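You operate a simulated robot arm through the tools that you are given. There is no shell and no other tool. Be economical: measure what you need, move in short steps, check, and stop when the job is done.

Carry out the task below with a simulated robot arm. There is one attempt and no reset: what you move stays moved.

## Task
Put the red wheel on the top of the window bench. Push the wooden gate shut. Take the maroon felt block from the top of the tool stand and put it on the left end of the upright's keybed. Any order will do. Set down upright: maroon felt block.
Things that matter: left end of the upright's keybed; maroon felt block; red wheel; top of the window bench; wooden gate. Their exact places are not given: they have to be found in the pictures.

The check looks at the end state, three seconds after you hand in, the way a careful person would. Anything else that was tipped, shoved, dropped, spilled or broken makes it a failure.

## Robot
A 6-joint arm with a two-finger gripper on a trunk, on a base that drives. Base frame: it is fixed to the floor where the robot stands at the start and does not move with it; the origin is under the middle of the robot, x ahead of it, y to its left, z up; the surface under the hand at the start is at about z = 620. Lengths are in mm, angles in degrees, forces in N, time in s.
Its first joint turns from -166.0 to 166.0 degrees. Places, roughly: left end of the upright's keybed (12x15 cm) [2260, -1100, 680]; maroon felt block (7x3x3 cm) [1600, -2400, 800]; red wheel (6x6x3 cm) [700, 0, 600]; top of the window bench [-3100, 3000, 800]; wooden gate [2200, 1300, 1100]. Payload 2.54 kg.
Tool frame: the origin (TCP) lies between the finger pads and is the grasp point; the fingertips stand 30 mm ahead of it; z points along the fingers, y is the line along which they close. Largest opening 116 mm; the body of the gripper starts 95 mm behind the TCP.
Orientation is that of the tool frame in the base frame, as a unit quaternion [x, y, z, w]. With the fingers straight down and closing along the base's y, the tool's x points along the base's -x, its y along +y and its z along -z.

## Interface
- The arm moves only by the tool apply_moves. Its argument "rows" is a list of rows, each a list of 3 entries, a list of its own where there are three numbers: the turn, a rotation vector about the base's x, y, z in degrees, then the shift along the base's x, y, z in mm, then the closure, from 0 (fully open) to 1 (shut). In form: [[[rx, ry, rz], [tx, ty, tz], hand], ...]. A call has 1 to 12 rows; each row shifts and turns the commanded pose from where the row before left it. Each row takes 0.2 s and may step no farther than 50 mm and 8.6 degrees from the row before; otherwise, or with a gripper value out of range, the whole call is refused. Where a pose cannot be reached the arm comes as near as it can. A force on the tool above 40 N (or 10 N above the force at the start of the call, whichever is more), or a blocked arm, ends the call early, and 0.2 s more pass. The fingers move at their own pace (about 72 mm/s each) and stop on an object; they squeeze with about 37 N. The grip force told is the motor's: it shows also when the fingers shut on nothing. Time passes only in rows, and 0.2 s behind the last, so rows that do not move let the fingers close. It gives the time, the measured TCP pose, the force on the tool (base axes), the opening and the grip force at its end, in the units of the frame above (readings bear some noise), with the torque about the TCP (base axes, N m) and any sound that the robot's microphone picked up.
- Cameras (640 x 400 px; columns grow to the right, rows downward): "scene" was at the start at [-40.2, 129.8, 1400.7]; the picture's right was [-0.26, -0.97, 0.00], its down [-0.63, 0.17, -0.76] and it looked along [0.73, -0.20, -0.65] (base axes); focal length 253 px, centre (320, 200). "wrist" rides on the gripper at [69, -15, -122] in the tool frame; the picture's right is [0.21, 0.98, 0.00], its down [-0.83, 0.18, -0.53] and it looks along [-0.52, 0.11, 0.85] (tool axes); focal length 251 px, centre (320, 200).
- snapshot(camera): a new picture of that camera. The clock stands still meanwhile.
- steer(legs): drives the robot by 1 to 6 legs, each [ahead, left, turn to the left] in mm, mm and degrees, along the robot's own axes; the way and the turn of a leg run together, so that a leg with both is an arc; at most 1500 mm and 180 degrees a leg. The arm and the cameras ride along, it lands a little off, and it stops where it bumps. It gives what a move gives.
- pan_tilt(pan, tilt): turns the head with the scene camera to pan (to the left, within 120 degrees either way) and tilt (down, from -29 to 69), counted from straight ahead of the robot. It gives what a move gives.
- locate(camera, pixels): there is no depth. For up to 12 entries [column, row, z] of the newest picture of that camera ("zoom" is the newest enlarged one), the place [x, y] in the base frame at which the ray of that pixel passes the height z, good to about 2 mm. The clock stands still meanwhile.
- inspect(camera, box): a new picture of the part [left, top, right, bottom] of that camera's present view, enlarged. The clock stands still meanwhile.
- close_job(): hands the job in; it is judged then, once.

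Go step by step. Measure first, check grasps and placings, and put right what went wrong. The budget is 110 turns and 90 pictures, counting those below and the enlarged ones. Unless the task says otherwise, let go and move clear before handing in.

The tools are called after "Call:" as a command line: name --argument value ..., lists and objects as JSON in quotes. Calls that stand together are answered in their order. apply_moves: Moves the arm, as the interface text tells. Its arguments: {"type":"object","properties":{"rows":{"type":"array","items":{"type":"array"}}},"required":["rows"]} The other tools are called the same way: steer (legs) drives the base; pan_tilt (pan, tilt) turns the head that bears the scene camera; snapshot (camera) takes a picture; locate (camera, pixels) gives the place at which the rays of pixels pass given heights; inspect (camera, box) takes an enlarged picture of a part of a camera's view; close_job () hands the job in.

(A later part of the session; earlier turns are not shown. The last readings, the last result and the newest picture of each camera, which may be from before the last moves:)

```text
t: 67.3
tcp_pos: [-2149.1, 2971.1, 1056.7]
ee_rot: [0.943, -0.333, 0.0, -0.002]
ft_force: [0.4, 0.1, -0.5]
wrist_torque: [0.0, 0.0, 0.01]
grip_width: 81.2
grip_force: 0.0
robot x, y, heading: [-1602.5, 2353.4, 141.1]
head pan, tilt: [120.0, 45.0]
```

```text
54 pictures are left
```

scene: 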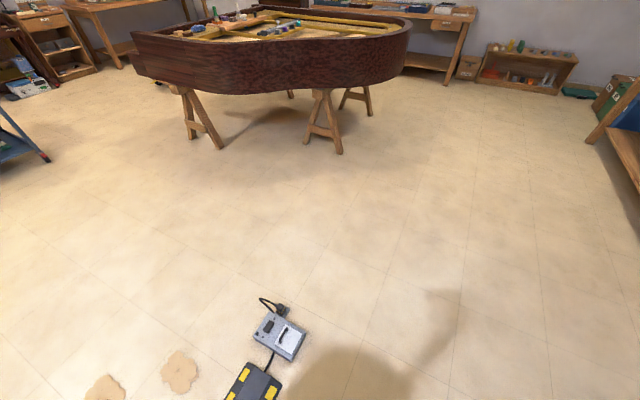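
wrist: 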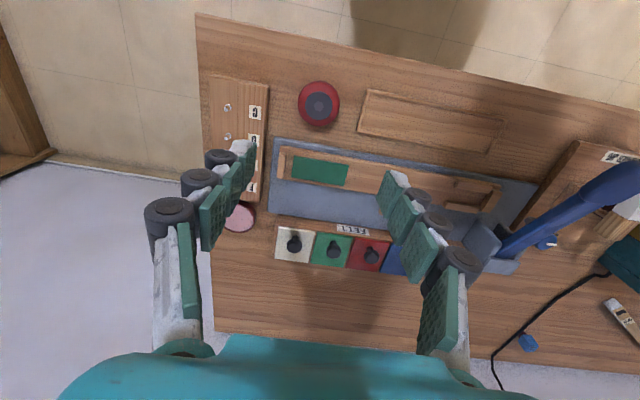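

The vacuum sits right behind me, hidden by the base disc; I move forward off it, then left, and check it afterward.

Call:
locate --camera "scene" --pixels '[[300, 345, 0], [265, 330, 60], [232, 398, 0], [180, 370, 0], [338, 152, 0], [220, 148, 0]]'

Call:
steer --legs '[[80, 0, 0], [0, 900, 0]]'

Call:
pan_tilt --pan -120 --tilt 35

Call:
snapshot --camera "scene"

```text
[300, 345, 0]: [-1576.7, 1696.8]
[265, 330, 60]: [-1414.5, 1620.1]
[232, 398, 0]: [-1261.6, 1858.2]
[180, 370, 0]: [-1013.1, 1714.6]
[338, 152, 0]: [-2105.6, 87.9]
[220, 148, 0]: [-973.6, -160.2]
```

```text
t: 72.6
tcp_pos: [-2773.3, 2327.3, 1056.9]
ee_rot: [0.942, -0.334, -0.001, -0.001]
ft_force: [0.6, -0.2, -0.3]
wrist_torque: [-0.01, -0.01, -0.03]
grip_width: 81.3
grip_force: 0.1
robot x, y, heading: [-2224.3, 1709.9, 141.2]
head pan, tilt: [120.0, 45.0]
```

```text
t: 76.0
tcp_pos: [-2772.7, 2328.7, 1055.3]
ee_rot: [0.942, -0.335, 0.0, -0.001]
ft_force: [-0.8, -0.1, -0.8]
wrist_torque: [0.02, -0.01, 0.02]
grip_width: 81.4
grip_force: 0.2
robot x, y, heading: [-2224.4, 1716.1, 141.4]
head pan, tilt: [-120.0, 35.0]
```

```text
53 pictures are left
```

scene: 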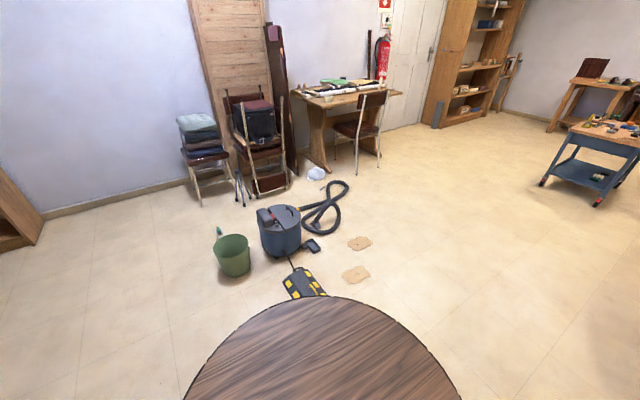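

Vacuum and bucket stand upright and in order. I retract the arm and retrace my outbound way to near (0,650).

Call:
apply_moves --rows '[[[0, 0, 0], [33, -36, 0], 0.3], [[0, 0, 0], [33, -36, 0], 0.3], [[0, 0, 0], [33, -36, 0], 0.3], [[0, 0, 0], [33, -36, 0], 0.3], [[0, 0, 0], [33, -36, 0], 0.3], [[0, 0, 0], [33, -36, 0], 0.3]]'

Call:
steer --legs '[[-858, 235, 0], [-1058, -399, 0], [-484, -394, 0], [0, 0, -116]]'

Call:
pan_tilt --pan 0 --tilt 15

Call:
snapshot --camera "scene"

```text
t: 77.4
tcp_pos: [-2573.9, 2109.2, 1058.4]
ee_rot: [0.942, -0.335, -0.001, -0.001]
ft_force: [0.3, 0.8, 0.2]
wrist_torque: [-0.05, -0.05, 0.03]
grip_width: 81.1
grip_force: 0.1
robot x, y, heading: [-2220.8, 1711.7, 140.9]
head pan, tilt: [-120.0, 35.0]
```

```text
t: 95.5
tcp_pos: [473.5, 684.5, 1059.2]
ee_rot: [-0.207, 0.978, 0.0, 0.001]
ft_force: [0.4, 0.4, -0.6]
wrist_torque: [0.02, 0.02, -0.01]
grip_width: 81.4
grip_force: 0.1
robot x, y, heading: [-38.9, 552.8, 24.3]
head pan, tilt: [-120.0, 35.0]
```

```text
t: 97.5
tcp_pos: [473.4, 685.6, 1058.9]
ee_rot: [-0.209, 0.978, 0.0, 0.001]
ft_force: [-0.6, 0.1, -0.4]
wrist_torque: [-0.01, -0.02, -0.01]
grip_width: 81.1
grip_force: 0.0
robot x, y, heading: [-35.7, 554.5, 23.9]
head pan, tilt: [0.0, 15.0]
```

```text
52 pictures are left
```

scene: 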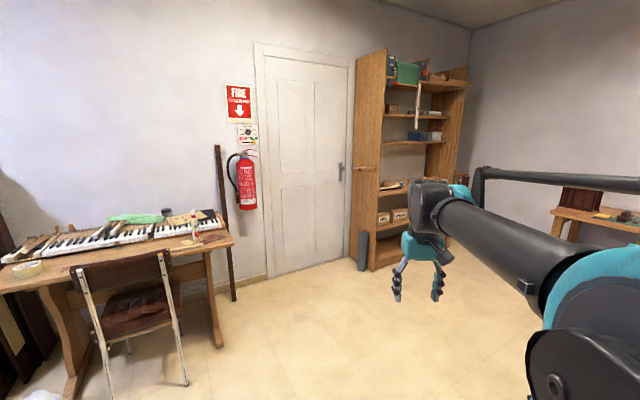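

Zoom on the bookshelf, where the wooden gate should be.

Call:
inspect --camera "scene" --box '[330, 40, 490, 280]'

Call:
locate --camera "scene" --pixels '[[367, 268, 0], [374, 270, 0], [363, 168, 1050], [350, 255, 0]]'

```text
1.67 times, centred on (410, 160) of scene
```

zoom: 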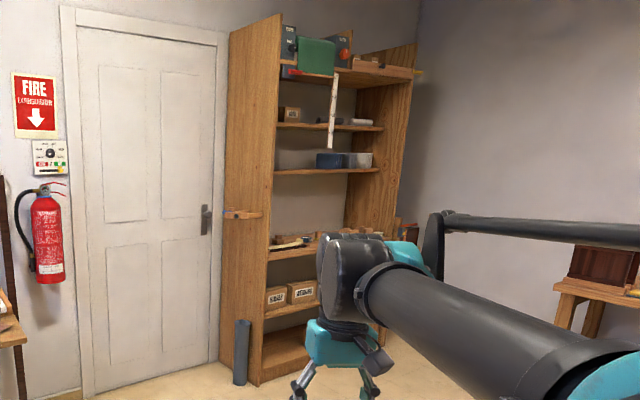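

```text
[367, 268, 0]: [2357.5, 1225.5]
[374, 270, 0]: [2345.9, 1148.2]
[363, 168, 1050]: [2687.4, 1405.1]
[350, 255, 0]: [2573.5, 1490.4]
```

The shelf's left panel with a peg at zoom (240,213) may be an open gate; I drive closer to see.

Call:
steer --legs '[[1250, -150, 0]]'

Call:
pan_tilt --pan 0 --tilt 15

Call:
snapshot --camera "scene"

```text
t: 103.9
tcp_pos: [1674.0, 1056.0, 1058.7]
ee_rot: [-0.208, 0.978, -0.001, 0.001]
ft_force: [-0.3, -0.5, -0.2]
wrist_torque: [0.02, -0.01, -0.01]
grip_width: 81.1
grip_force: 0.0
robot x, y, heading: [1160.0, 927.1, 24.1]
head pan, tilt: [0.0, 15.0]
```

```text
t: 104.5
tcp_pos: [1674.6, 1055.4, 1058.8]
ee_rot: [-0.208, 0.978, 0.0, 0.001]
ft_force: [0.5, -0.4, -0.6]
wrist_torque: [-0.02, -0.01, 0.01]
grip_width: 81.0
grip_force: 0.1
robot x, y, heading: [1158.6, 928.5, 24.2]
head pan, tilt: [0.0, 15.0]
```

```text
50 pictures are left
```

scene: 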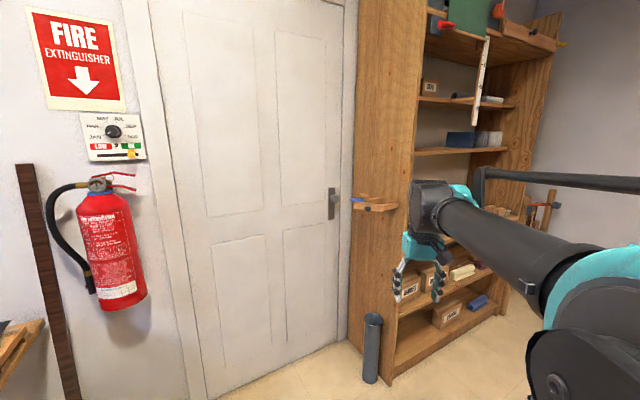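

Call:
inspect --camera "scene" --box '[320, 160, 440, 250]'

Call:
inspect --camera "scene" --box '[340, 0, 580, 150]'

```text
4.44 times, centred on (380, 205) of scene
```

zoom: 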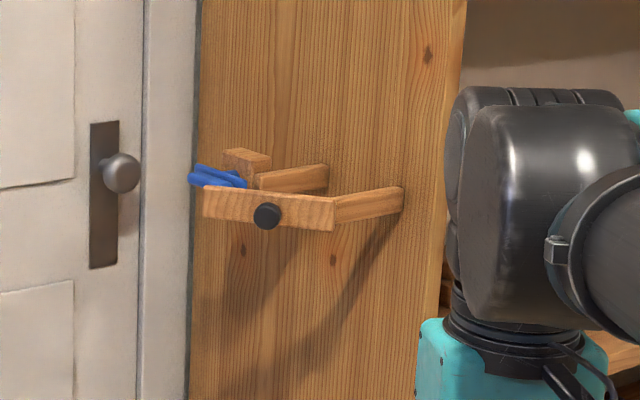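

```text
2.67 times, centred on (460, 75) of scene
```

zoom: 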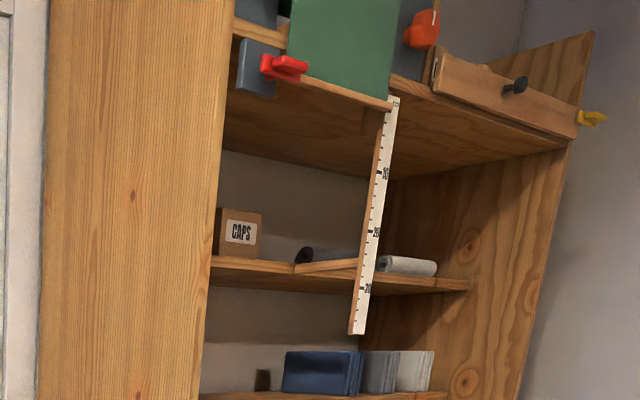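

The wooden gate is the small hinged bar with a black knob on brackets at the shelf's side (zoom (267,215)). I pull the arm in and go nearer to see how it closes.

Call:
apply_moves --rows '[[[0, 0, 0], [-40, -10, 0], 0.5], [[0, 0, 0], [-40, -10, 0], 1], [[0, 0, 0], [-40, -10, 0], 1], [[0, 0, 0], [0, 0, 0], 1]]'

Call:
steer --legs '[[480, 300, 0]]'

Call:
pan_tilt --pan -25 --tilt 20

Call:
snapshot --camera "scene"

```text
t: 105.5
tcp_pos: [1554.7, 1027.8, 1055.9]
ee_rot: [-0.208, 0.978, 0.0, 0.001]
ft_force: [0.0, -0.5, 0.1]
wrist_torque: [-0.01, 0.01, -0.01]
grip_width: 0.2
grip_force: 28.5
robot x, y, heading: [1163.5, 923.1, 24.1]
head pan, tilt: [0.0, 15.0]
```

```text
t: 108.7
tcp_pos: [1860.7, 1499.6, 1055.0]
ee_rot: [-0.205, 0.979, -0.001, 0.001]
ft_force: [-0.1, 0.2, 0.1]
wrist_torque: [0.0, 0.01, 0.0]
grip_width: 0.2
grip_force: 28.8
robot x, y, heading: [1467.2, 1399.7, 23.8]
head pan, tilt: [0.0, 15.0]
```

```text
t: 109.6
tcp_pos: [1859.8, 1500.2, 1056.0]
ee_rot: [-0.205, 0.979, -0.001, 0.002]
ft_force: [0.1, 0.0, 1.2]
wrist_torque: [-0.02, -0.03, 0.0]
grip_width: 0.0
grip_force: 28.8
robot x, y, heading: [1470.9, 1398.6, 23.5]
head pan, tilt: [-25.0, 20.0]
```

```text
47 pictures are left
```

scene: 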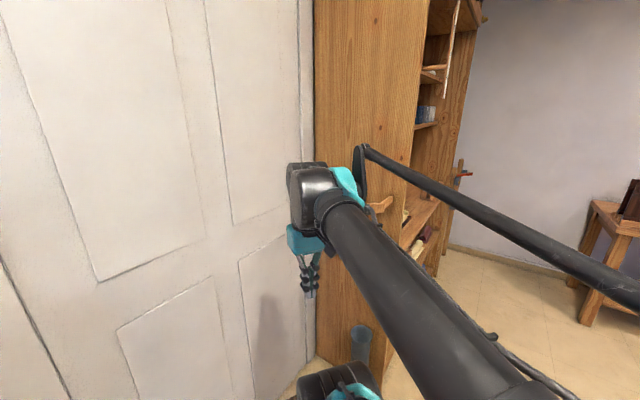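

The arm hides the gate; turn the robot left 35° so the arm swings away and look with the head panned right.

Call:
steer --legs '[[0, 0, 35]]'

Call:
pan_tilt --pan -68 --tilt 20

Call:
snapshot --camera "scene"

```text
t: 111.7
tcp_pos: [1731.0, 1708.6, 1056.6]
ee_rot: [-0.491, 0.871, 0.0, 0.002]
ft_force: [0.0, -0.4, 0.1]
wrist_torque: [0.02, 0.02, -0.02]
grip_width: 0.1
grip_force: 28.2
robot x, y, heading: [1469.5, 1399.7, 58.9]
head pan, tilt: [-25.0, 20.0]
```

```text
t: 112.8
tcp_pos: [1730.2, 1708.0, 1055.7]
ee_rot: [-0.491, 0.871, -0.001, 0.002]
ft_force: [0.2, 0.8, -0.2]
wrist_torque: [0.0, 0.02, 0.0]
grip_width: 0.0
grip_force: 28.6
robot x, y, heading: [1468.1, 1400.1, 58.8]
head pan, tilt: [-68.0, 20.0]
```

```text
46 pictures are left
```

scene: 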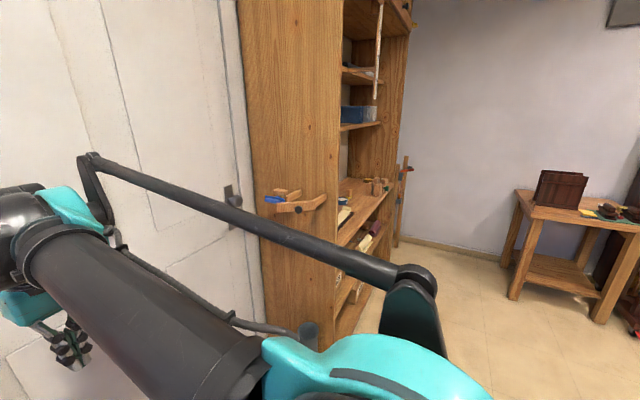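

Call:
inspect --camera "scene" --box '[240, 165, 360, 240]'

Call:
locate --camera "scene" --pixels '[[277, 204, 1100], [326, 208, 1100], [326, 194, 1100], [298, 210, 1100], [301, 192, 1100], [277, 204, 1150], [326, 208, 1150]]'

```text
5.33 times, centred on (300, 202) of scene
```

zoom: 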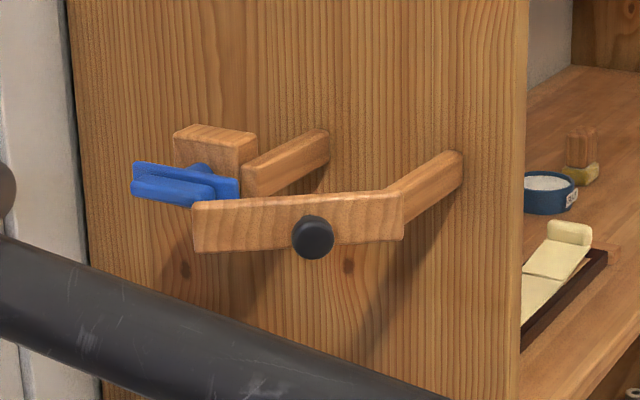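

```text
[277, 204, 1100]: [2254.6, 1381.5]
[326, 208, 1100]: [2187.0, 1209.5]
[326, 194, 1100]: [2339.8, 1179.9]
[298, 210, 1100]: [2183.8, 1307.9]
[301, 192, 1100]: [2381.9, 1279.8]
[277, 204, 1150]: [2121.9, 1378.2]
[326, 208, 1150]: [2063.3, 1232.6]
```

Gate hinges at the near (right) arm tip; its free left end, by the blue button, must be pushed toward the panel. I measure the panel's plane at the foot.

Call:
inspect --camera "scene" --box '[240, 290, 360, 365]'

Call:
locate --camera "zoom" --pixels '[[420, 290, 0], [465, 270, 0], [150, 230, 0], [120, 150, 0]]'

```text
5.33 times, centred on (300, 328) of scene
```

zoom: 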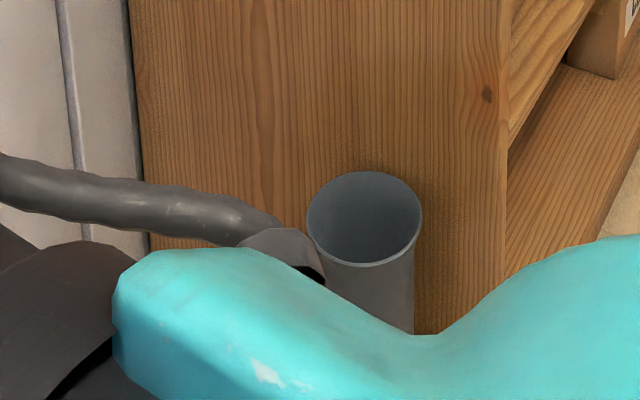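

```text
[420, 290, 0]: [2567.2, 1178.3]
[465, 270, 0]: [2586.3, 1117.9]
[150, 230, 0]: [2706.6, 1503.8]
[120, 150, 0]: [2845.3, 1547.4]
```

Call:
inspect --camera "scene" --box '[240, 165, 360, 240]'

Call:
locate --camera "zoom" --pixels '[[313, 237, 1100], [313, 237, 1000], [195, 203, 1100], [195, 203, 1000], [403, 193, 1100], [403, 193, 1000], [463, 152, 1100], [463, 152, 1000], [243, 168, 1100], [243, 168, 1000], [325, 130, 1100], [325, 130, 1000]]'

Call:
steer --legs '[[0, -450, 0]]'

Call:
pan_tilt --pan -45 --tilt 20

Call:
snapshot --camera "scene"

```text
5.33 times, centred on (300, 202) of scene
```

zoom: 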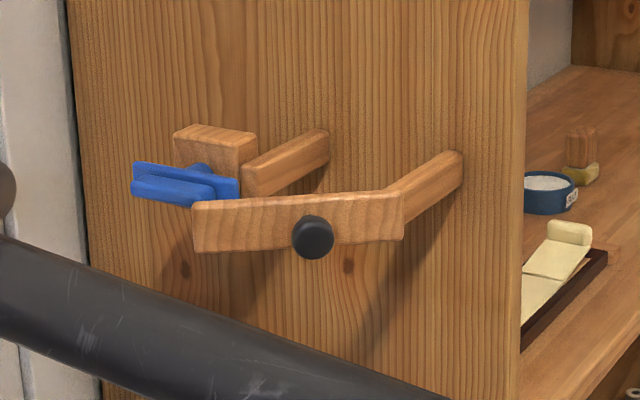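

```text
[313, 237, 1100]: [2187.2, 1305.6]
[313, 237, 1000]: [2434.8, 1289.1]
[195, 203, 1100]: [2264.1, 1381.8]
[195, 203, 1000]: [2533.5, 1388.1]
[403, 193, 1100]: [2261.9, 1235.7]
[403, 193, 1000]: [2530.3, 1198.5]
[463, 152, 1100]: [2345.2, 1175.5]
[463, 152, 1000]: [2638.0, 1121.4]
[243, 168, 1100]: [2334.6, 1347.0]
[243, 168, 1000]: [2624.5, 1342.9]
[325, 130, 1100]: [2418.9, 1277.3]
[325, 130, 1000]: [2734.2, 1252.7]
```

```text
t: 115.4
tcp_pos: [2107.4, 1483.2, 1055.8]
ee_rot: [-0.493, 0.87, 0.0, 0.001]
ft_force: [-0.7, 0.1, -0.5]
wrist_torque: [0.0, -0.01, -0.03]
grip_width: 0.0
grip_force: 28.5
robot x, y, heading: [1844.8, 1173.4, 59.3]
head pan, tilt: [-68.0, 20.0]
```

```text
t: 116.3
tcp_pos: [2106.7, 1482.5, 1055.6]
ee_rot: [-0.493, 0.87, 0.0, 0.002]
ft_force: [-0.4, 0.0, 0.2]
wrist_torque: [0.0, 0.0, 0.03]
grip_width: 0.2
grip_force: 28.4
robot x, y, heading: [1841.9, 1169.3, 59.0]
head pan, tilt: [-45.0, 20.0]
```

```text
42 pictures are left
```

scene: 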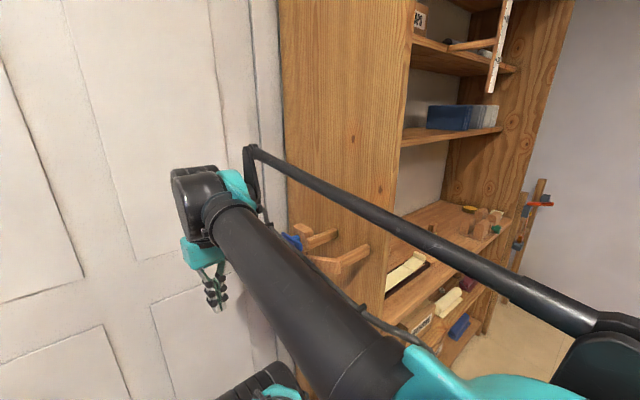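

Call:
inspect --camera "scene" --box '[270, 215, 390, 290]'

Call:
locate --camera "scene" --pixels '[[368, 245, 1100], [368, 245, 1000], [337, 259, 1100], [337, 259, 1000], [337, 230, 1100], [337, 230, 1000], [306, 237, 1100], [306, 237, 1000]]'

```text
5.33 times, centred on (330, 252) of scene
```

zoom: 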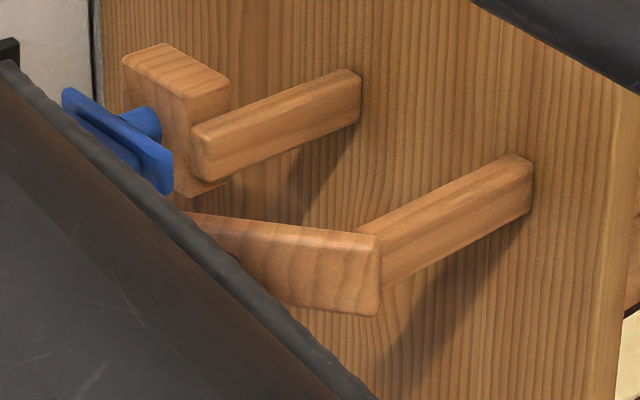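

```text
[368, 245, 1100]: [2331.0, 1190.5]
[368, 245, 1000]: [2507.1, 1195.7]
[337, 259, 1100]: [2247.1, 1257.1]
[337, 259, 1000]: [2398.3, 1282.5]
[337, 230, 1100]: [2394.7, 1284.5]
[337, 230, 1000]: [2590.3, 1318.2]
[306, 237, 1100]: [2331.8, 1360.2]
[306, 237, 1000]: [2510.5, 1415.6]
```

Triangulating both views: hinge end ≈ (2220,1241,1116), free end ≈ (2216,1381), far arm tip ≈ (2281,1348,1120), so the gate is ~35° open and 1080–1118 high. I back away and turn so the arm faces the gate from outside.

Call:
steer --legs '[[-131, 239, 0], [0, 0, -34]]'

Call:
pan_tilt --pan -8 --tilt 20

Call:
snapshot --camera "scene"

```text
t: 119.8
tcp_pos: [1965.6, 1297.1, 1056.8]
ee_rot: [-0.223, 0.975, -0.001, 0.002]
ft_force: [0.6, -0.2, 0.1]
wrist_torque: [-0.02, -0.01, -0.01]
grip_width: 0.1
grip_force: 28.5
robot x, y, heading: [1579.0, 1179.7, 25.9]
head pan, tilt: [-45.0, 20.0]
```

```text
t: 120.8
tcp_pos: [1967.3, 1296.5, 1055.1]
ee_rot: [-0.223, 0.975, -0.001, 0.001]
ft_force: [-0.2, -0.7, 0.9]
wrist_torque: [0.0, 0.03, 0.0]
grip_width: 0.0
grip_force: 28.5
robot x, y, heading: [1576.2, 1183.0, 26.1]
head pan, tilt: [-8.0, 20.0]
```

```text
40 pictures are left
```

scene: 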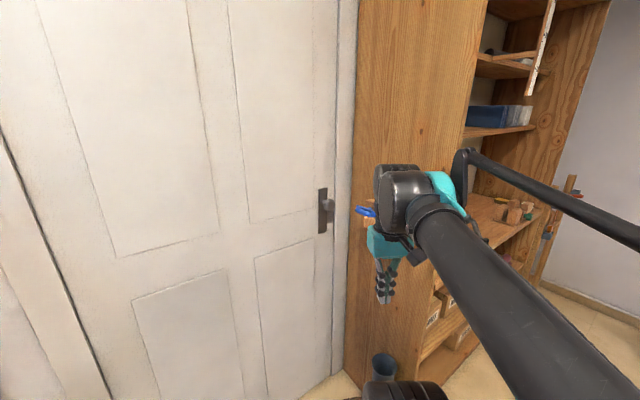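

Approach to (2147,1337,1092), just short of the gate's outer face.

Call:
apply_moves --rows '[[[0, 0, 0], [0, 10, 36], 1], [[0, 0, 0], [45, 10, 0], 1], [[0, 0, 0], [45, 10, 0], 1], [[0, 0, 0], [45, 10, 0], 1], [[0, 0, 0], [45, 0, 0], 1], [[0, 0, 0], [0, 0, 0], 1]]'

Call:
snapshot --camera "wrist"

Call:
snapshot --camera "scene"

```text
t: 122.2
tcp_pos: [2148.2, 1335.2, 1090.6]
ee_rot: [-0.223, 0.975, -0.001, 0.002]
ft_force: [0.5, 0.9, 0.3]
wrist_torque: [-0.01, 0.02, -0.01]
grip_width: 0.1
grip_force: 28.9
robot x, y, heading: [1580.1, 1187.6, 26.0]
head pan, tilt: [-8.0, 20.0]
```

```text
39 pictures are left
```

wrist: 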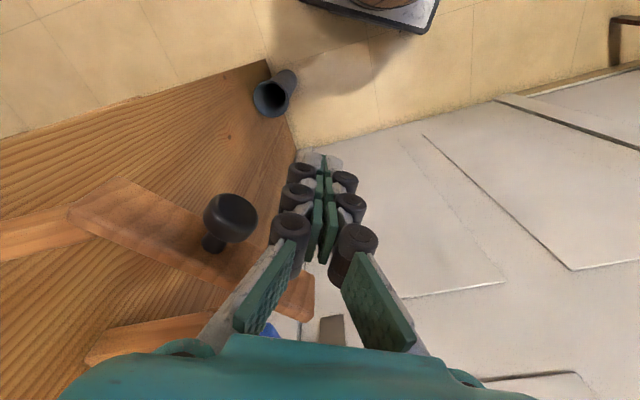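

```text
38 pictures are left
```

scene: 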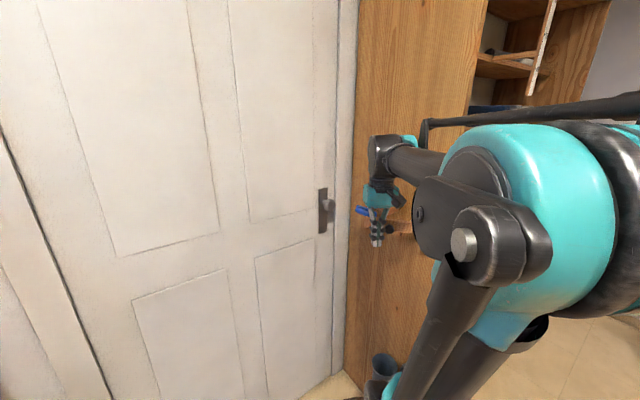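

The wrist picture shows the gate from hinge (72,208) to free end (315,285), knob at (230,215). Verify positions at top height.

Call:
locate --camera "wrist" --pixels '[[314, 278, 1118], [72, 208, 1118], [126, 180, 1118], [230, 215, 1100], [87, 355, 1118], [300, 318, 1090], [322, 190, 1090], [270, 330, 1105]]'

Call:
inspect --camera "wrist" --box '[60, 160, 380, 360]'

```text
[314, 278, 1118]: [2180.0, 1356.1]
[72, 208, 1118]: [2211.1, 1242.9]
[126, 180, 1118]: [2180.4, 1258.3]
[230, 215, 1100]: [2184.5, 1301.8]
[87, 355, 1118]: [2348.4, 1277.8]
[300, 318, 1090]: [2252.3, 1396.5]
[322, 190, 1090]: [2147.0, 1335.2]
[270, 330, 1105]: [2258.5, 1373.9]
```

```text
2.00 times, centred on (220, 260) of wrist
```

zoom: 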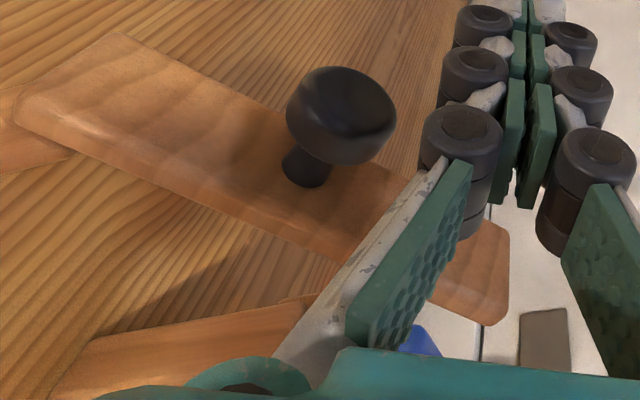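

Geometry agrees. Push along the gate's arc in small steps.

Call:
apply_moves --rows '[[[0, 0, 0], [20, 0, 0], 1], [[0, 0, 0], [20, 1, 0], 1], [[0, 0, 0], [17, 1, 0], 1], [[0, 0, 0], [10, 0, 0], 1], [[0, 0, 0], [10, 0, 0], 1], [[0, 0, 0], [9, -1, 0], 1]]'

Call:
snapshot --camera "wrist"

```text
t: 123.6
tcp_pos: [2232.5, 1337.1, 1092.8]
ee_rot: [-0.224, 0.975, 0.0, 0.001]
ft_force: [-0.5, -0.8, 0.2]
wrist_torque: [0.03, 0.0, 0.01]
grip_width: 0.2
grip_force: 28.3
robot x, y, heading: [1577.3, 1181.8, 26.0]
head pan, tilt: [-8.0, 20.0]
```

```text
36 pictures are left
```

wrist: 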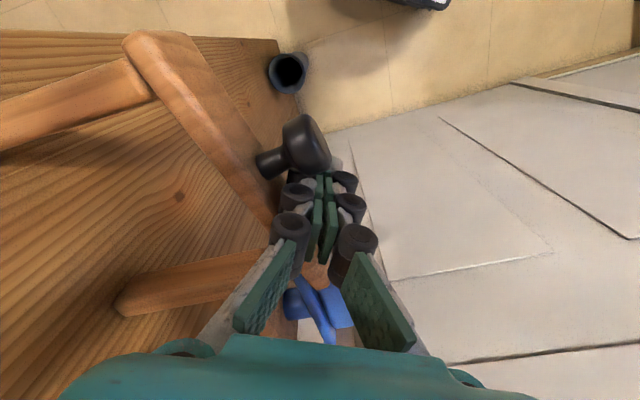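

The finger is now at the gate near the knob; continue the arc.

Call:
apply_moves --rows '[[[0, 0, 0], [9, -2, 0], 1], [[0, 0, 0], [8, -2, 0], 1], [[0, 0, 0], [8, -3, 0], 1]]'

Call:
snapshot --camera "wrist"

```text
t: 124.4
tcp_pos: [2251.3, 1333.9, 1092.4]
ee_rot: [-0.224, 0.974, 0.002, -0.003]
ft_force: [-16.1, 7.9, 6.4]
wrist_torque: [-0.31, -0.48, -0.14]
grip_width: 0.0
grip_force: 28.5
robot x, y, heading: [1575.3, 1183.0, 25.7]
head pan, tilt: [-8.0, 20.0]
stopped in row 3: the force on the tool passed its limit at 48 N (the readings are from after the stop); the commanded pose is now the measured one
```

```text
35 pictures are left
```

wrist: 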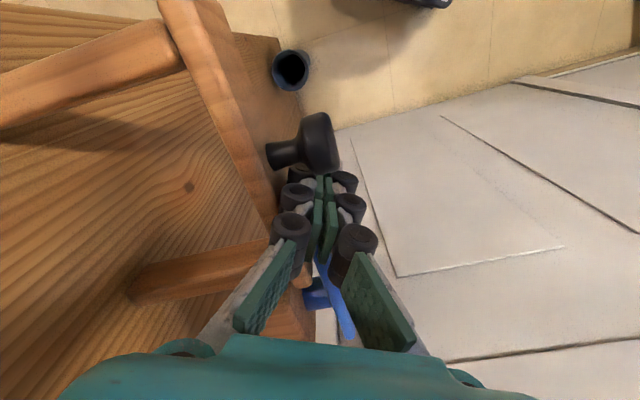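

It stopped at 48 N, pushing back along the panel normal: either shut or caught on the blue button. Back off and look.

Call:
apply_moves --rows '[[[0, 0, 0], [-20, 5, 0], 1], [[0, 0, 0], [-40, 10, 0], 1], [[0, 0, 0], [-45, 0, 0], 1], [[0, 0, 0], [0, 0, 0], 1]]'

Call:
snapshot --camera "wrist"

Call:
inspect --camera "wrist" --box '[60, 160, 380, 360]'

```text
t: 124.9
tcp_pos: [2232.6, 1340.0, 1091.8]
ee_rot: [-0.225, 0.974, -0.001, 0.006]
ft_force: [26.4, 4.7, -6.3]
wrist_torque: [0.08, 0.2, 0.35]
grip_width: 0.0
grip_force: 28.4
robot x, y, heading: [1574.9, 1180.5, 25.9]
head pan, tilt: [-8.0, 20.0]
stopped in row 2: the force on the tool passed its limit at 74 N (the readings are from after the stop); the commanded pose is now the measured one
```

```text
34 pictures are left
```

wrist: 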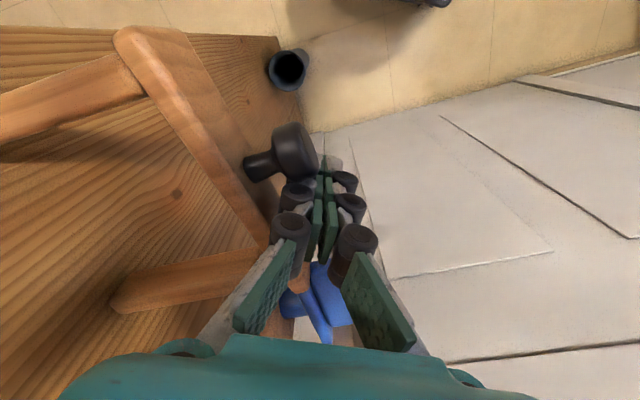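

```text
2.00 times, centred on (220, 260) of wrist
```

zoom: 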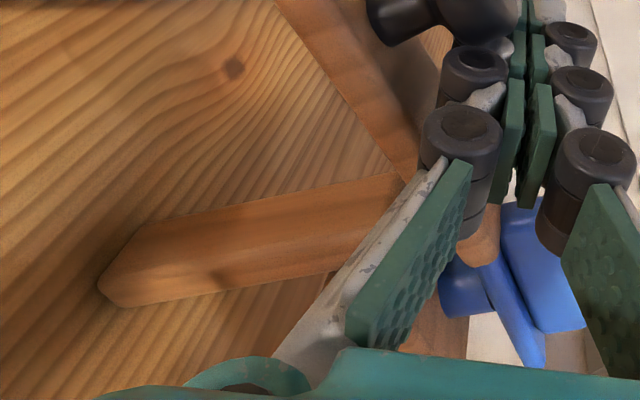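

The finger touches the knob's cap on the way back; so I go straight up instead to avoid dragging the gate, then look.

Call:
apply_moves --rows '[[[0, 0, 0], [4, 2, 0], 1], [[0, 0, 0], [0, 0, 30], 1], [[0, 0, 0], [0, 0, 40], 1], [[0, 0, 0], [0, 0, 40], 1], [[0, 0, 0], [-40, 0, 20], 1], [[0, 0, 0], [-45, 0, 0], 1], [[0, 0, 0], [-45, 0, 0], 1], [[0, 0, 0], [0, 0, 0], 1]]'

Call:
snapshot --camera "wrist"

```text
t: 126.7
tcp_pos: [2104.9, 1342.2, 1220.6]
ee_rot: [-0.224, 0.975, -0.001, 0.003]
ft_force: [0.6, 0.0, 0.4]
wrist_torque: [0.01, 0.01, 0.0]
grip_width: 0.2
grip_force: 28.7
robot x, y, heading: [1575.5, 1181.5, 26.2]
head pan, tilt: [-8.0, 20.0]
```

```text
32 pictures are left
```

wrist: 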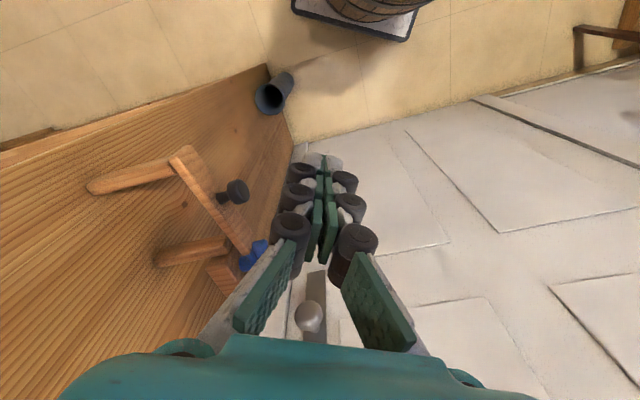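

Call:
inspect --camera "wrist" --box '[130, 120, 290, 300]'

Call:
locate --camera "wrist" --pixels '[[171, 155, 1118], [238, 252, 1118], [228, 240, 1118], [245, 250, 1105], [238, 268, 1105], [248, 240, 1118]]'

```text
2.22 times, centred on (210, 210) of wrist
```

zoom: 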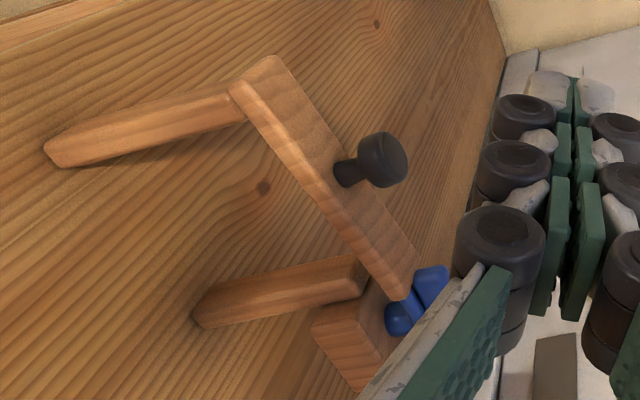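

```text
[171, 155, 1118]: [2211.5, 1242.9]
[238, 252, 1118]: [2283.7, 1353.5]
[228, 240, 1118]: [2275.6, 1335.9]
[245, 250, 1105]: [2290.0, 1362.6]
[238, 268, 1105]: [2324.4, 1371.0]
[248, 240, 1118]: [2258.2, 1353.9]
```

The gate is nearly shut (≈5° gap to the far arm tip at zoom (365,272)); it was dragged a bit by the knob. I re-push farther from the knob and this time lift straight up.

Call:
apply_moves --rows '[[[0, 0, 0], [40, 5, 0], 1], [[0, 0, 0], [40, 5, 0], 1], [[0, 0, 0], [40, 5, 0], 1], [[0, 0, 0], [0, 0, -42], 1], [[0, 0, 0], [0, 0, -42], 1], [[0, 0, 0], [0, 0, -42], 1], [[0, 0, 0], [0, 0, 0], 1]]'

Call:
apply_moves --rows '[[[0, 0, 0], [8, -5, 0], 1], [[0, 0, 0], [8, -5, 0], 1], [[0, 0, 0], [5, -4, 0], 1], [[0, 0, 0], [3, -2, 0], 1], [[0, 0, 0], [3, -2, 0], 1], [[0, 0, 0], [3, -2, 0], 1], [[0, 0, 0], [3, -2, 0], 1]]'

Call:
apply_moves --rows '[[[0, 0, 0], [-2, 1.5, 0], 1], [[0, 0, 0], [0, 0, 40], 1], [[0, 0, 0], [0, 0, 45], 1], [[0, 0, 0], [0, 0, 45], 1], [[0, 0, 0], [-45, 0, 0], 1], [[0, 0, 0], [-45, 0, 0], 1], [[0, 0, 0], [-45, 0, 0], 1], [[0, 0, 0], [0, 0, 0], 1]]'

Call:
inspect --camera "wrist" --box '[130, 120, 290, 300]'

```text
t: 128.3
tcp_pos: [2221.7, 1358.7, 1095.0]
ee_rot: [-0.224, 0.975, -0.001, 0.003]
ft_force: [0.1, -0.6, -0.2]
wrist_torque: [0.0, 0.04, -0.01]
grip_width: 0.0
grip_force: 28.7
robot x, y, heading: [1578.9, 1183.9, 25.6]
head pan, tilt: [-8.0, 20.0]
```

```text
t: 129.9
tcp_pos: [2255.3, 1335.9, 1095.7]
ee_rot: [-0.225, 0.974, 0.0, 0.002]
ft_force: [-24.8, 9.4, -3.1]
wrist_torque: [-0.12, -0.36, -0.24]
grip_width: 0.1
grip_force: 28.3
robot x, y, heading: [1577.0, 1181.8, 25.8]
head pan, tilt: [-8.0, 20.0]
```

```text
t: 131.7
tcp_pos: [2119.9, 1332.9, 1226.0]
ee_rot: [-0.224, 0.975, -0.001, 0.004]
ft_force: [-0.6, -1.3, 0.3]
wrist_torque: [-0.01, 0.01, 0.03]
grip_width: 0.4
grip_force: 28.3
robot x, y, heading: [1577.8, 1178.6, 25.9]
head pan, tilt: [-8.0, 20.0]
```

```text
2.22 times, centred on (210, 210) of wrist
```

zoom: 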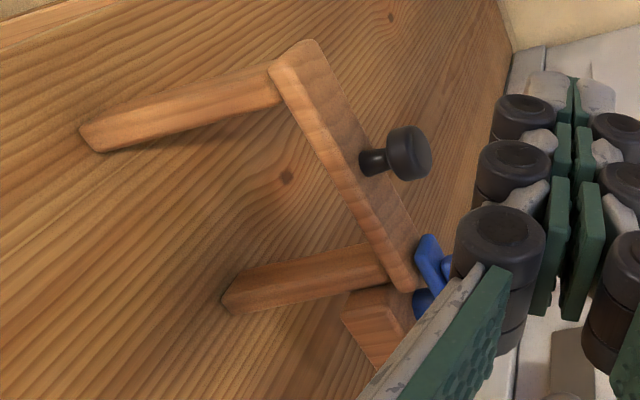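

The gate now lies on the far arm's tip. Verify that it's parallel to the panel line of the arm attachments.

Call:
locate --camera "zoom" --pixels '[[270, 68, 1118], [402, 290, 1118], [82, 128, 1118], [225, 295, 1118], [300, 40, 1118]]'

Call:
inspect --camera "wrist" --box '[200, 200, 280, 260]'

```text
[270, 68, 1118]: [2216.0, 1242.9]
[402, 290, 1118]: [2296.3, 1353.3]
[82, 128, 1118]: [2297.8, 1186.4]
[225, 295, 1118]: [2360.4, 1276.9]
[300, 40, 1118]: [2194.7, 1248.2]
```

```text
6.67 times, centred on (240, 230) of wrist
```

zoom: 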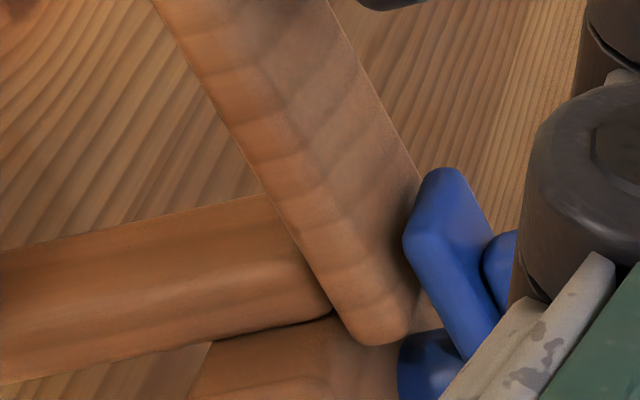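

Gate direction 54.0° vs arms 55.3°, and the blue catch sits over its end: shut. Now retract and head for the tool stand.

Call:
apply_moves --rows '[[[0, 0, 0], [-40, -10, 0], 1], [[0, 0, 0], [-45, -10, -20], 1], [[0, 0, 0], [-45, -10, -40], 1], [[0, 0, 0], [0, 0, -40], 0.5], [[0, 0, 0], [0, 0, -40], 0]]'

Call:
steer --legs '[[-250, 0, 0], [0, 0, -100]]'

Call:
pan_tilt --pan 15 --tilt 25

Call:
snapshot --camera "scene"

```text
refused: row 2 steps farther than a row can; nothing moved
```

```text
t: 137.8
tcp_pos: [1409.9, 512.3, 1224.9]
ee_rot: [0.602, 0.799, -0.002, 0.002]
ft_force: [-0.4, 0.2, -0.2]
wrist_torque: [-0.01, 0.03, 0.0]
grip_width: 0.0
grip_force: 28.8
robot x, y, heading: [1353.9, 1072.5, -74.1]
head pan, tilt: [-8.0, 20.0]
```

```text
t: 138.6
tcp_pos: [1408.1, 512.8, 1227.1]
ee_rot: [0.602, 0.799, -0.003, 0.002]
ft_force: [0.2, -0.8, 0.8]
wrist_torque: [0.0, 0.0, 0.01]
grip_width: 0.0
grip_force: 28.2
robot x, y, heading: [1350.3, 1071.9, -74.0]
head pan, tilt: [15.0, 25.0]
```

```text
28 pictures are left
```

scene: 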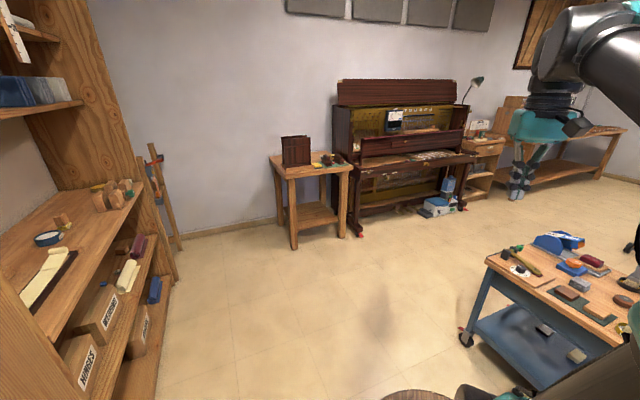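

Call:
locate --camera "scene" --pixels '[[466, 345, 0], [294, 248, 0], [340, 238, 0], [360, 236, 0], [437, 215, 0], [468, 208, 0], [490, 203, 0], [362, 170, 680], [475, 156, 680], [480, 146, 780], [600, 178, 0]]'

Call:
inspect --camera "scene" --box '[340, 70, 520, 220]'

```text
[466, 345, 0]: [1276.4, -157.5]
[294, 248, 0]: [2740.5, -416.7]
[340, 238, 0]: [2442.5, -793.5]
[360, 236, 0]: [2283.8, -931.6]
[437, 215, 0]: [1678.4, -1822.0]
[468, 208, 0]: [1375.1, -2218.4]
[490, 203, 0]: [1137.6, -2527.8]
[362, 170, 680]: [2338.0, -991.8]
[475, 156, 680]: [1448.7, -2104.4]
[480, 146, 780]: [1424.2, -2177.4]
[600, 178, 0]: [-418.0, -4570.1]
```

```text
2.67 times, centred on (430, 145) of scene
```

zoom: 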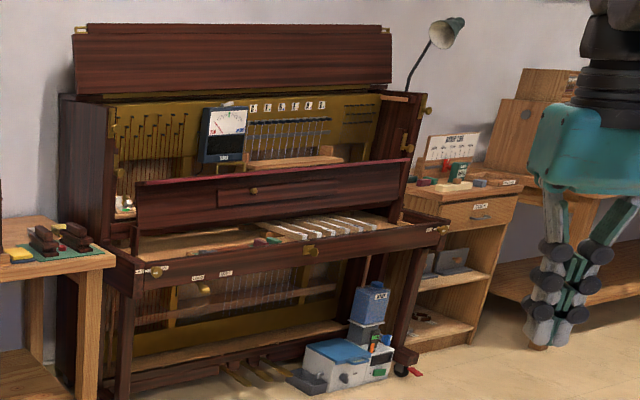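

Path: between cart and table, then to about (803,-1796) facing the tool stand (drawer cabinet). Retract the arm and drive.

Call:
apply_moves --rows '[[[0, 0, 0], [-3, 45, 0], 0.5], [[0, 0, 0], [-3, 45, 0], 0], [[0, 0, 0], [-3, 45, 0], 0], [[0, 0, 0], [0, 0, 0], 0]]'

Call:
steer --legs '[[1312, 143, 0], [1131, -949, 0], [161, -512, 0], [0, 0, 37]]'

Call:
pan_tilt --pan 10 --tilt 25

Call:
snapshot --camera "scene"

```text
t: 139.6
tcp_pos: [1397.0, 645.7, 1224.5]
ee_rot: [0.602, 0.799, -0.003, 0.002]
ft_force: [0.6, -0.4, 0.5]
wrist_torque: [-0.01, 0.01, 0.02]
grip_width: 115.8
grip_force: 0.0
robot x, y, heading: [1350.3, 1074.8, -74.0]
head pan, tilt: [15.0, 25.0]
```

```text
t: 157.9
tcp_pos: [961.3, -2099.7, 1223.1]
ee_rot: [0.336, 0.942, -0.003, 0.003]
ft_force: [0.6, 0.6, -0.5]
wrist_torque: [0.02, 0.01, 0.0]
grip_width: 116.3
grip_force: 0.1
robot x, y, heading: [675.4, -1770.9, -39.1]
head pan, tilt: [15.0, 25.0]
```

```text
t: 158.5
tcp_pos: [960.3, -2100.3, 1225.3]
ee_rot: [0.336, 0.942, -0.003, 0.003]
ft_force: [-0.3, 0.1, -0.2]
wrist_torque: [0.02, 0.01, 0.02]
grip_width: 115.9
grip_force: 0.1
robot x, y, heading: [676.7, -1775.6, -39.3]
head pan, tilt: [10.0, 25.0]
```

```text
26 pictures are left
```

scene: 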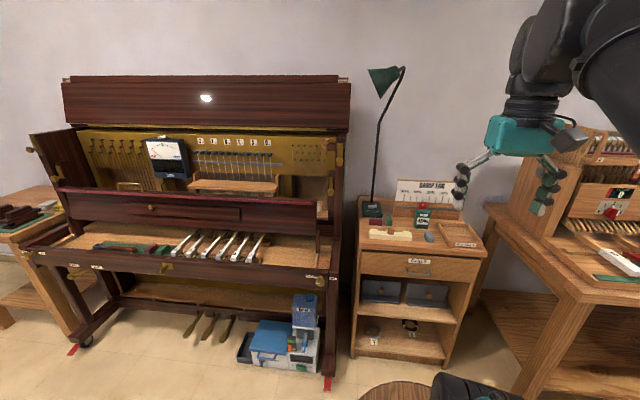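

The tool stand is ahead; enlarge its top and the keybed's left end.

Call:
inspect --camera "scene" --box '[350, 190, 490, 280]'

Call:
inspect --camera "scene" --box '[20, 205, 180, 295]'

Call:
locate --camera "scene" --pixels '[[352, 355, 0], [445, 368, 0], [329, 385, 0], [85, 340, 0], [358, 248, 790], [482, 258, 790], [440, 160, 1100], [30, 250, 680], [335, 283, 680]]'

```text
4.44 times, centred on (420, 235) of scene
```

zoom: 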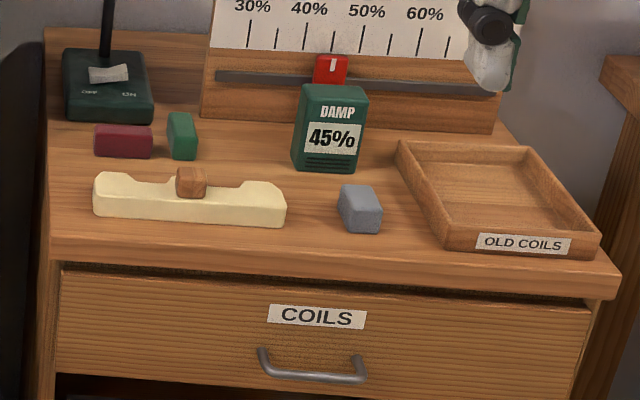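

```text
4.00 times, centred on (100, 250) of scene
```

zoom: 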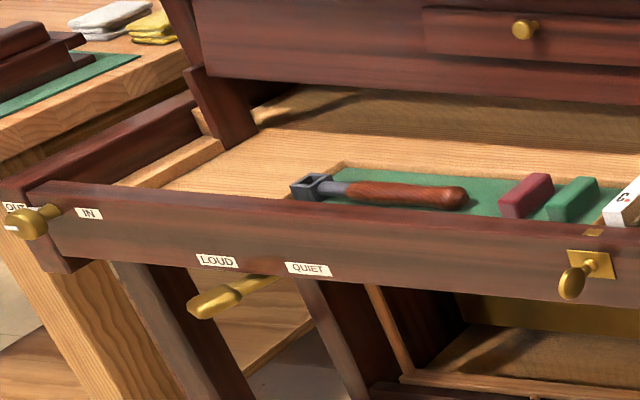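

```text
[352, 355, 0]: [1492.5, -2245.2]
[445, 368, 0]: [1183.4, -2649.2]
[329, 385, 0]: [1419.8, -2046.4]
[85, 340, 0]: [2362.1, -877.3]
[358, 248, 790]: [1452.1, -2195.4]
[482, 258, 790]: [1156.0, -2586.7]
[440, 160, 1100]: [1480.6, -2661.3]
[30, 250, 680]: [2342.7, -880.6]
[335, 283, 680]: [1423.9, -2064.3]
```

Call:
locate --camera "scene" --pixels '[[375.5, 223, 800], [369, 225.5, 785], [382, 225.5, 785], [389, 226, 785], [357, 247, 785], [362.5, 217, 785], [382, 217, 785], [412, 235, 785]]'

```text
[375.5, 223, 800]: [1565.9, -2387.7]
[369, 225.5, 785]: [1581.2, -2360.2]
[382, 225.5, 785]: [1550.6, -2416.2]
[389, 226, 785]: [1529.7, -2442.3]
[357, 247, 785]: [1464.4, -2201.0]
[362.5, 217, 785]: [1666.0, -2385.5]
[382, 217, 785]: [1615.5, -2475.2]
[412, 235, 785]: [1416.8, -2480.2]
```

Block is near (1578,-2393), with the lamp base behind and the green block right. Drive closer and hover for a top view.

Call:
steer --legs '[[380, 67, 2]]'

Call:
apply_moves --rows '[[[0, 0, 0], [20, -8, -45], 0], [[0, 0, 0], [20, -8, -45], 0], [[0, 0, 0], [20, -8, -45], 0], [[0, 0, 0], [20, -8, -45], 0], [[0, 0, 0], [20, -8, -45], 0], [[0, 0, 0], [0, 0, 0], 0]]'

Call:
snapshot --camera "wrist"

```text
t: 160.5
tcp_pos: [1223.1, -2228.3, 1225.4]
ee_rot: [0.318, 0.948, -0.003, 0.004]
ft_force: [-0.6, -0.6, 0.0]
wrist_torque: [0.01, 0.04, 0.01]
grip_width: 115.7
grip_force: 0.1
robot x, y, heading: [924.2, -1913.2, -37.5]
head pan, tilt: [10.0, 25.0]
stopped in leg 1: the robot was blocked; the commanded pose is now the measured one
```

```text
t: 161.9
tcp_pos: [1322.0, -2271.2, 997.8]
ee_rot: [0.318, 0.948, -0.004, 0.003]
ft_force: [-0.5, -0.2, 1.5]
wrist_torque: [0.03, -0.03, 0.02]
grip_width: 116.2
grip_force: 0.1
robot x, y, heading: [930.1, -1913.1, -37.1]
head pan, tilt: [10.0, 25.0]
```

```text
23 pictures are left
```

wrist: 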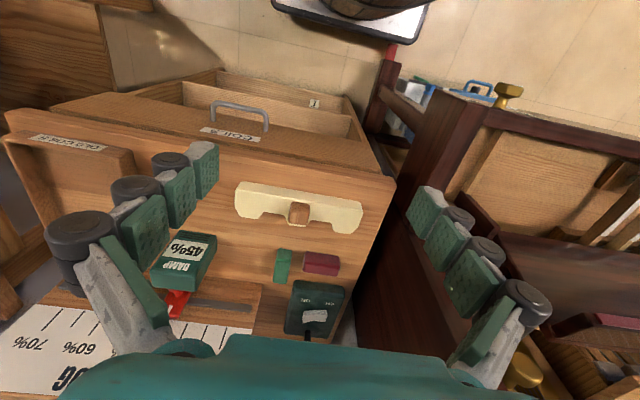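

The drive was blocked again, short by ~80 mm; I must check what lies at the base's front. First back off slightly, look down with the scene camera, and zoom the block.

Call:
inspect --camera "wrist" --box '[220, 180, 400, 350]'

Call:
locate --camera "wrist" --pixels '[[304, 272, 800], [338, 276, 800], [340, 257, 800], [306, 252, 800], [291, 250, 800], [288, 282, 800], [296, 282, 790], [345, 287, 790], [395, 183, 770]]'

Call:
steer --legs '[[-25, 0, 0]]'

Call:
pan_tilt --pan 15 --tilt 60

Call:
snapshot --camera "scene"

```text
2.35 times, centred on (310, 265) of wrist
```

zoom: 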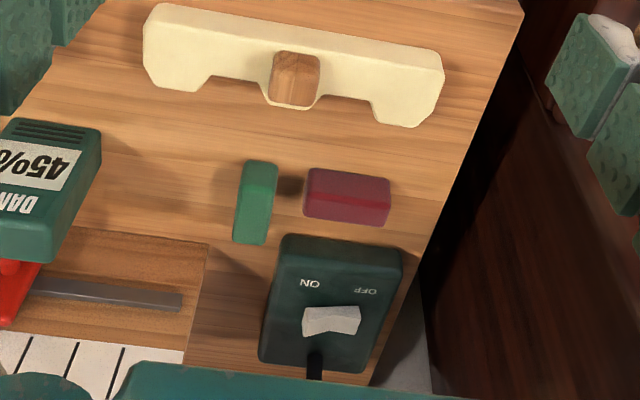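

```text
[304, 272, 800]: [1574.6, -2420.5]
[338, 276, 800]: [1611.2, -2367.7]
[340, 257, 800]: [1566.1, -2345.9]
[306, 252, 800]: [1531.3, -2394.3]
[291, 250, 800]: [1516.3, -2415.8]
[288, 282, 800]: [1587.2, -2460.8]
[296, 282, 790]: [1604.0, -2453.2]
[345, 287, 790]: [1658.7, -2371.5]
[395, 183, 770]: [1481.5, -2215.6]
```

```text
t: 162.7
tcp_pos: [1302.3, -2255.9, 998.3]
ee_rot: [0.318, 0.948, -0.003, 0.004]
ft_force: [-0.4, -0.3, 0.2]
wrist_torque: [0.01, -0.01, 0.03]
grip_width: 115.9
grip_force: 0.2
robot x, y, heading: [910.0, -1897.4, -37.1]
head pan, tilt: [10.0, 25.0]
```

```text
t: 163.8
tcp_pos: [1303.2, -2256.0, 998.4]
ee_rot: [0.318, 0.948, -0.003, 0.003]
ft_force: [-0.2, 0.9, -0.7]
wrist_torque: [-0.04, 0.0, 0.02]
grip_width: 115.9
grip_force: 0.0
robot x, y, heading: [910.1, -1897.6, -36.9]
head pan, tilt: [15.0, 60.0]
```

```text
21 pictures are left
```

scene: 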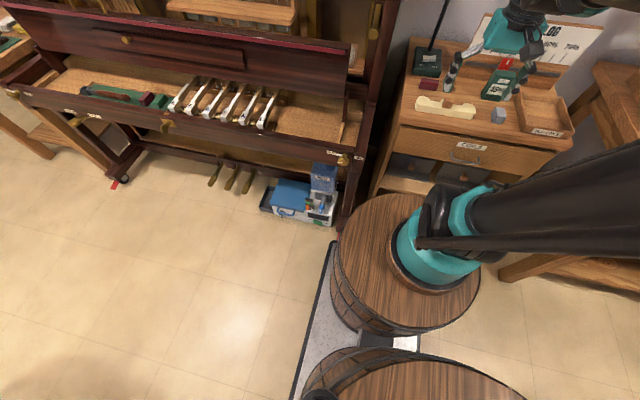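

Nothing was disturbed (box at (300,200) stands). I measure block, lamp base and green block gaps (stand top ≈ z 763).

Call:
locate --camera "wrist" --pixels '[[303, 272, 793], [338, 277, 793], [341, 265, 793], [305, 262, 793], [304, 252, 763], [340, 257, 763], [292, 282, 793], [287, 283, 793], [293, 250, 793], [296, 280, 763], [344, 284, 763]]'

```text
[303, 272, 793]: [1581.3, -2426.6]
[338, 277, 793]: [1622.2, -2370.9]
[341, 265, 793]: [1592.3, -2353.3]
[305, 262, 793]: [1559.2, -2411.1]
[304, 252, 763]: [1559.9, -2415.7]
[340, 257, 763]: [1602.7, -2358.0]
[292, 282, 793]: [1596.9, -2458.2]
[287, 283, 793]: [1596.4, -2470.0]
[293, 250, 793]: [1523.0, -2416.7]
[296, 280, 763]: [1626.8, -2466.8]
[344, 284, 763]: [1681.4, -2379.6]
```

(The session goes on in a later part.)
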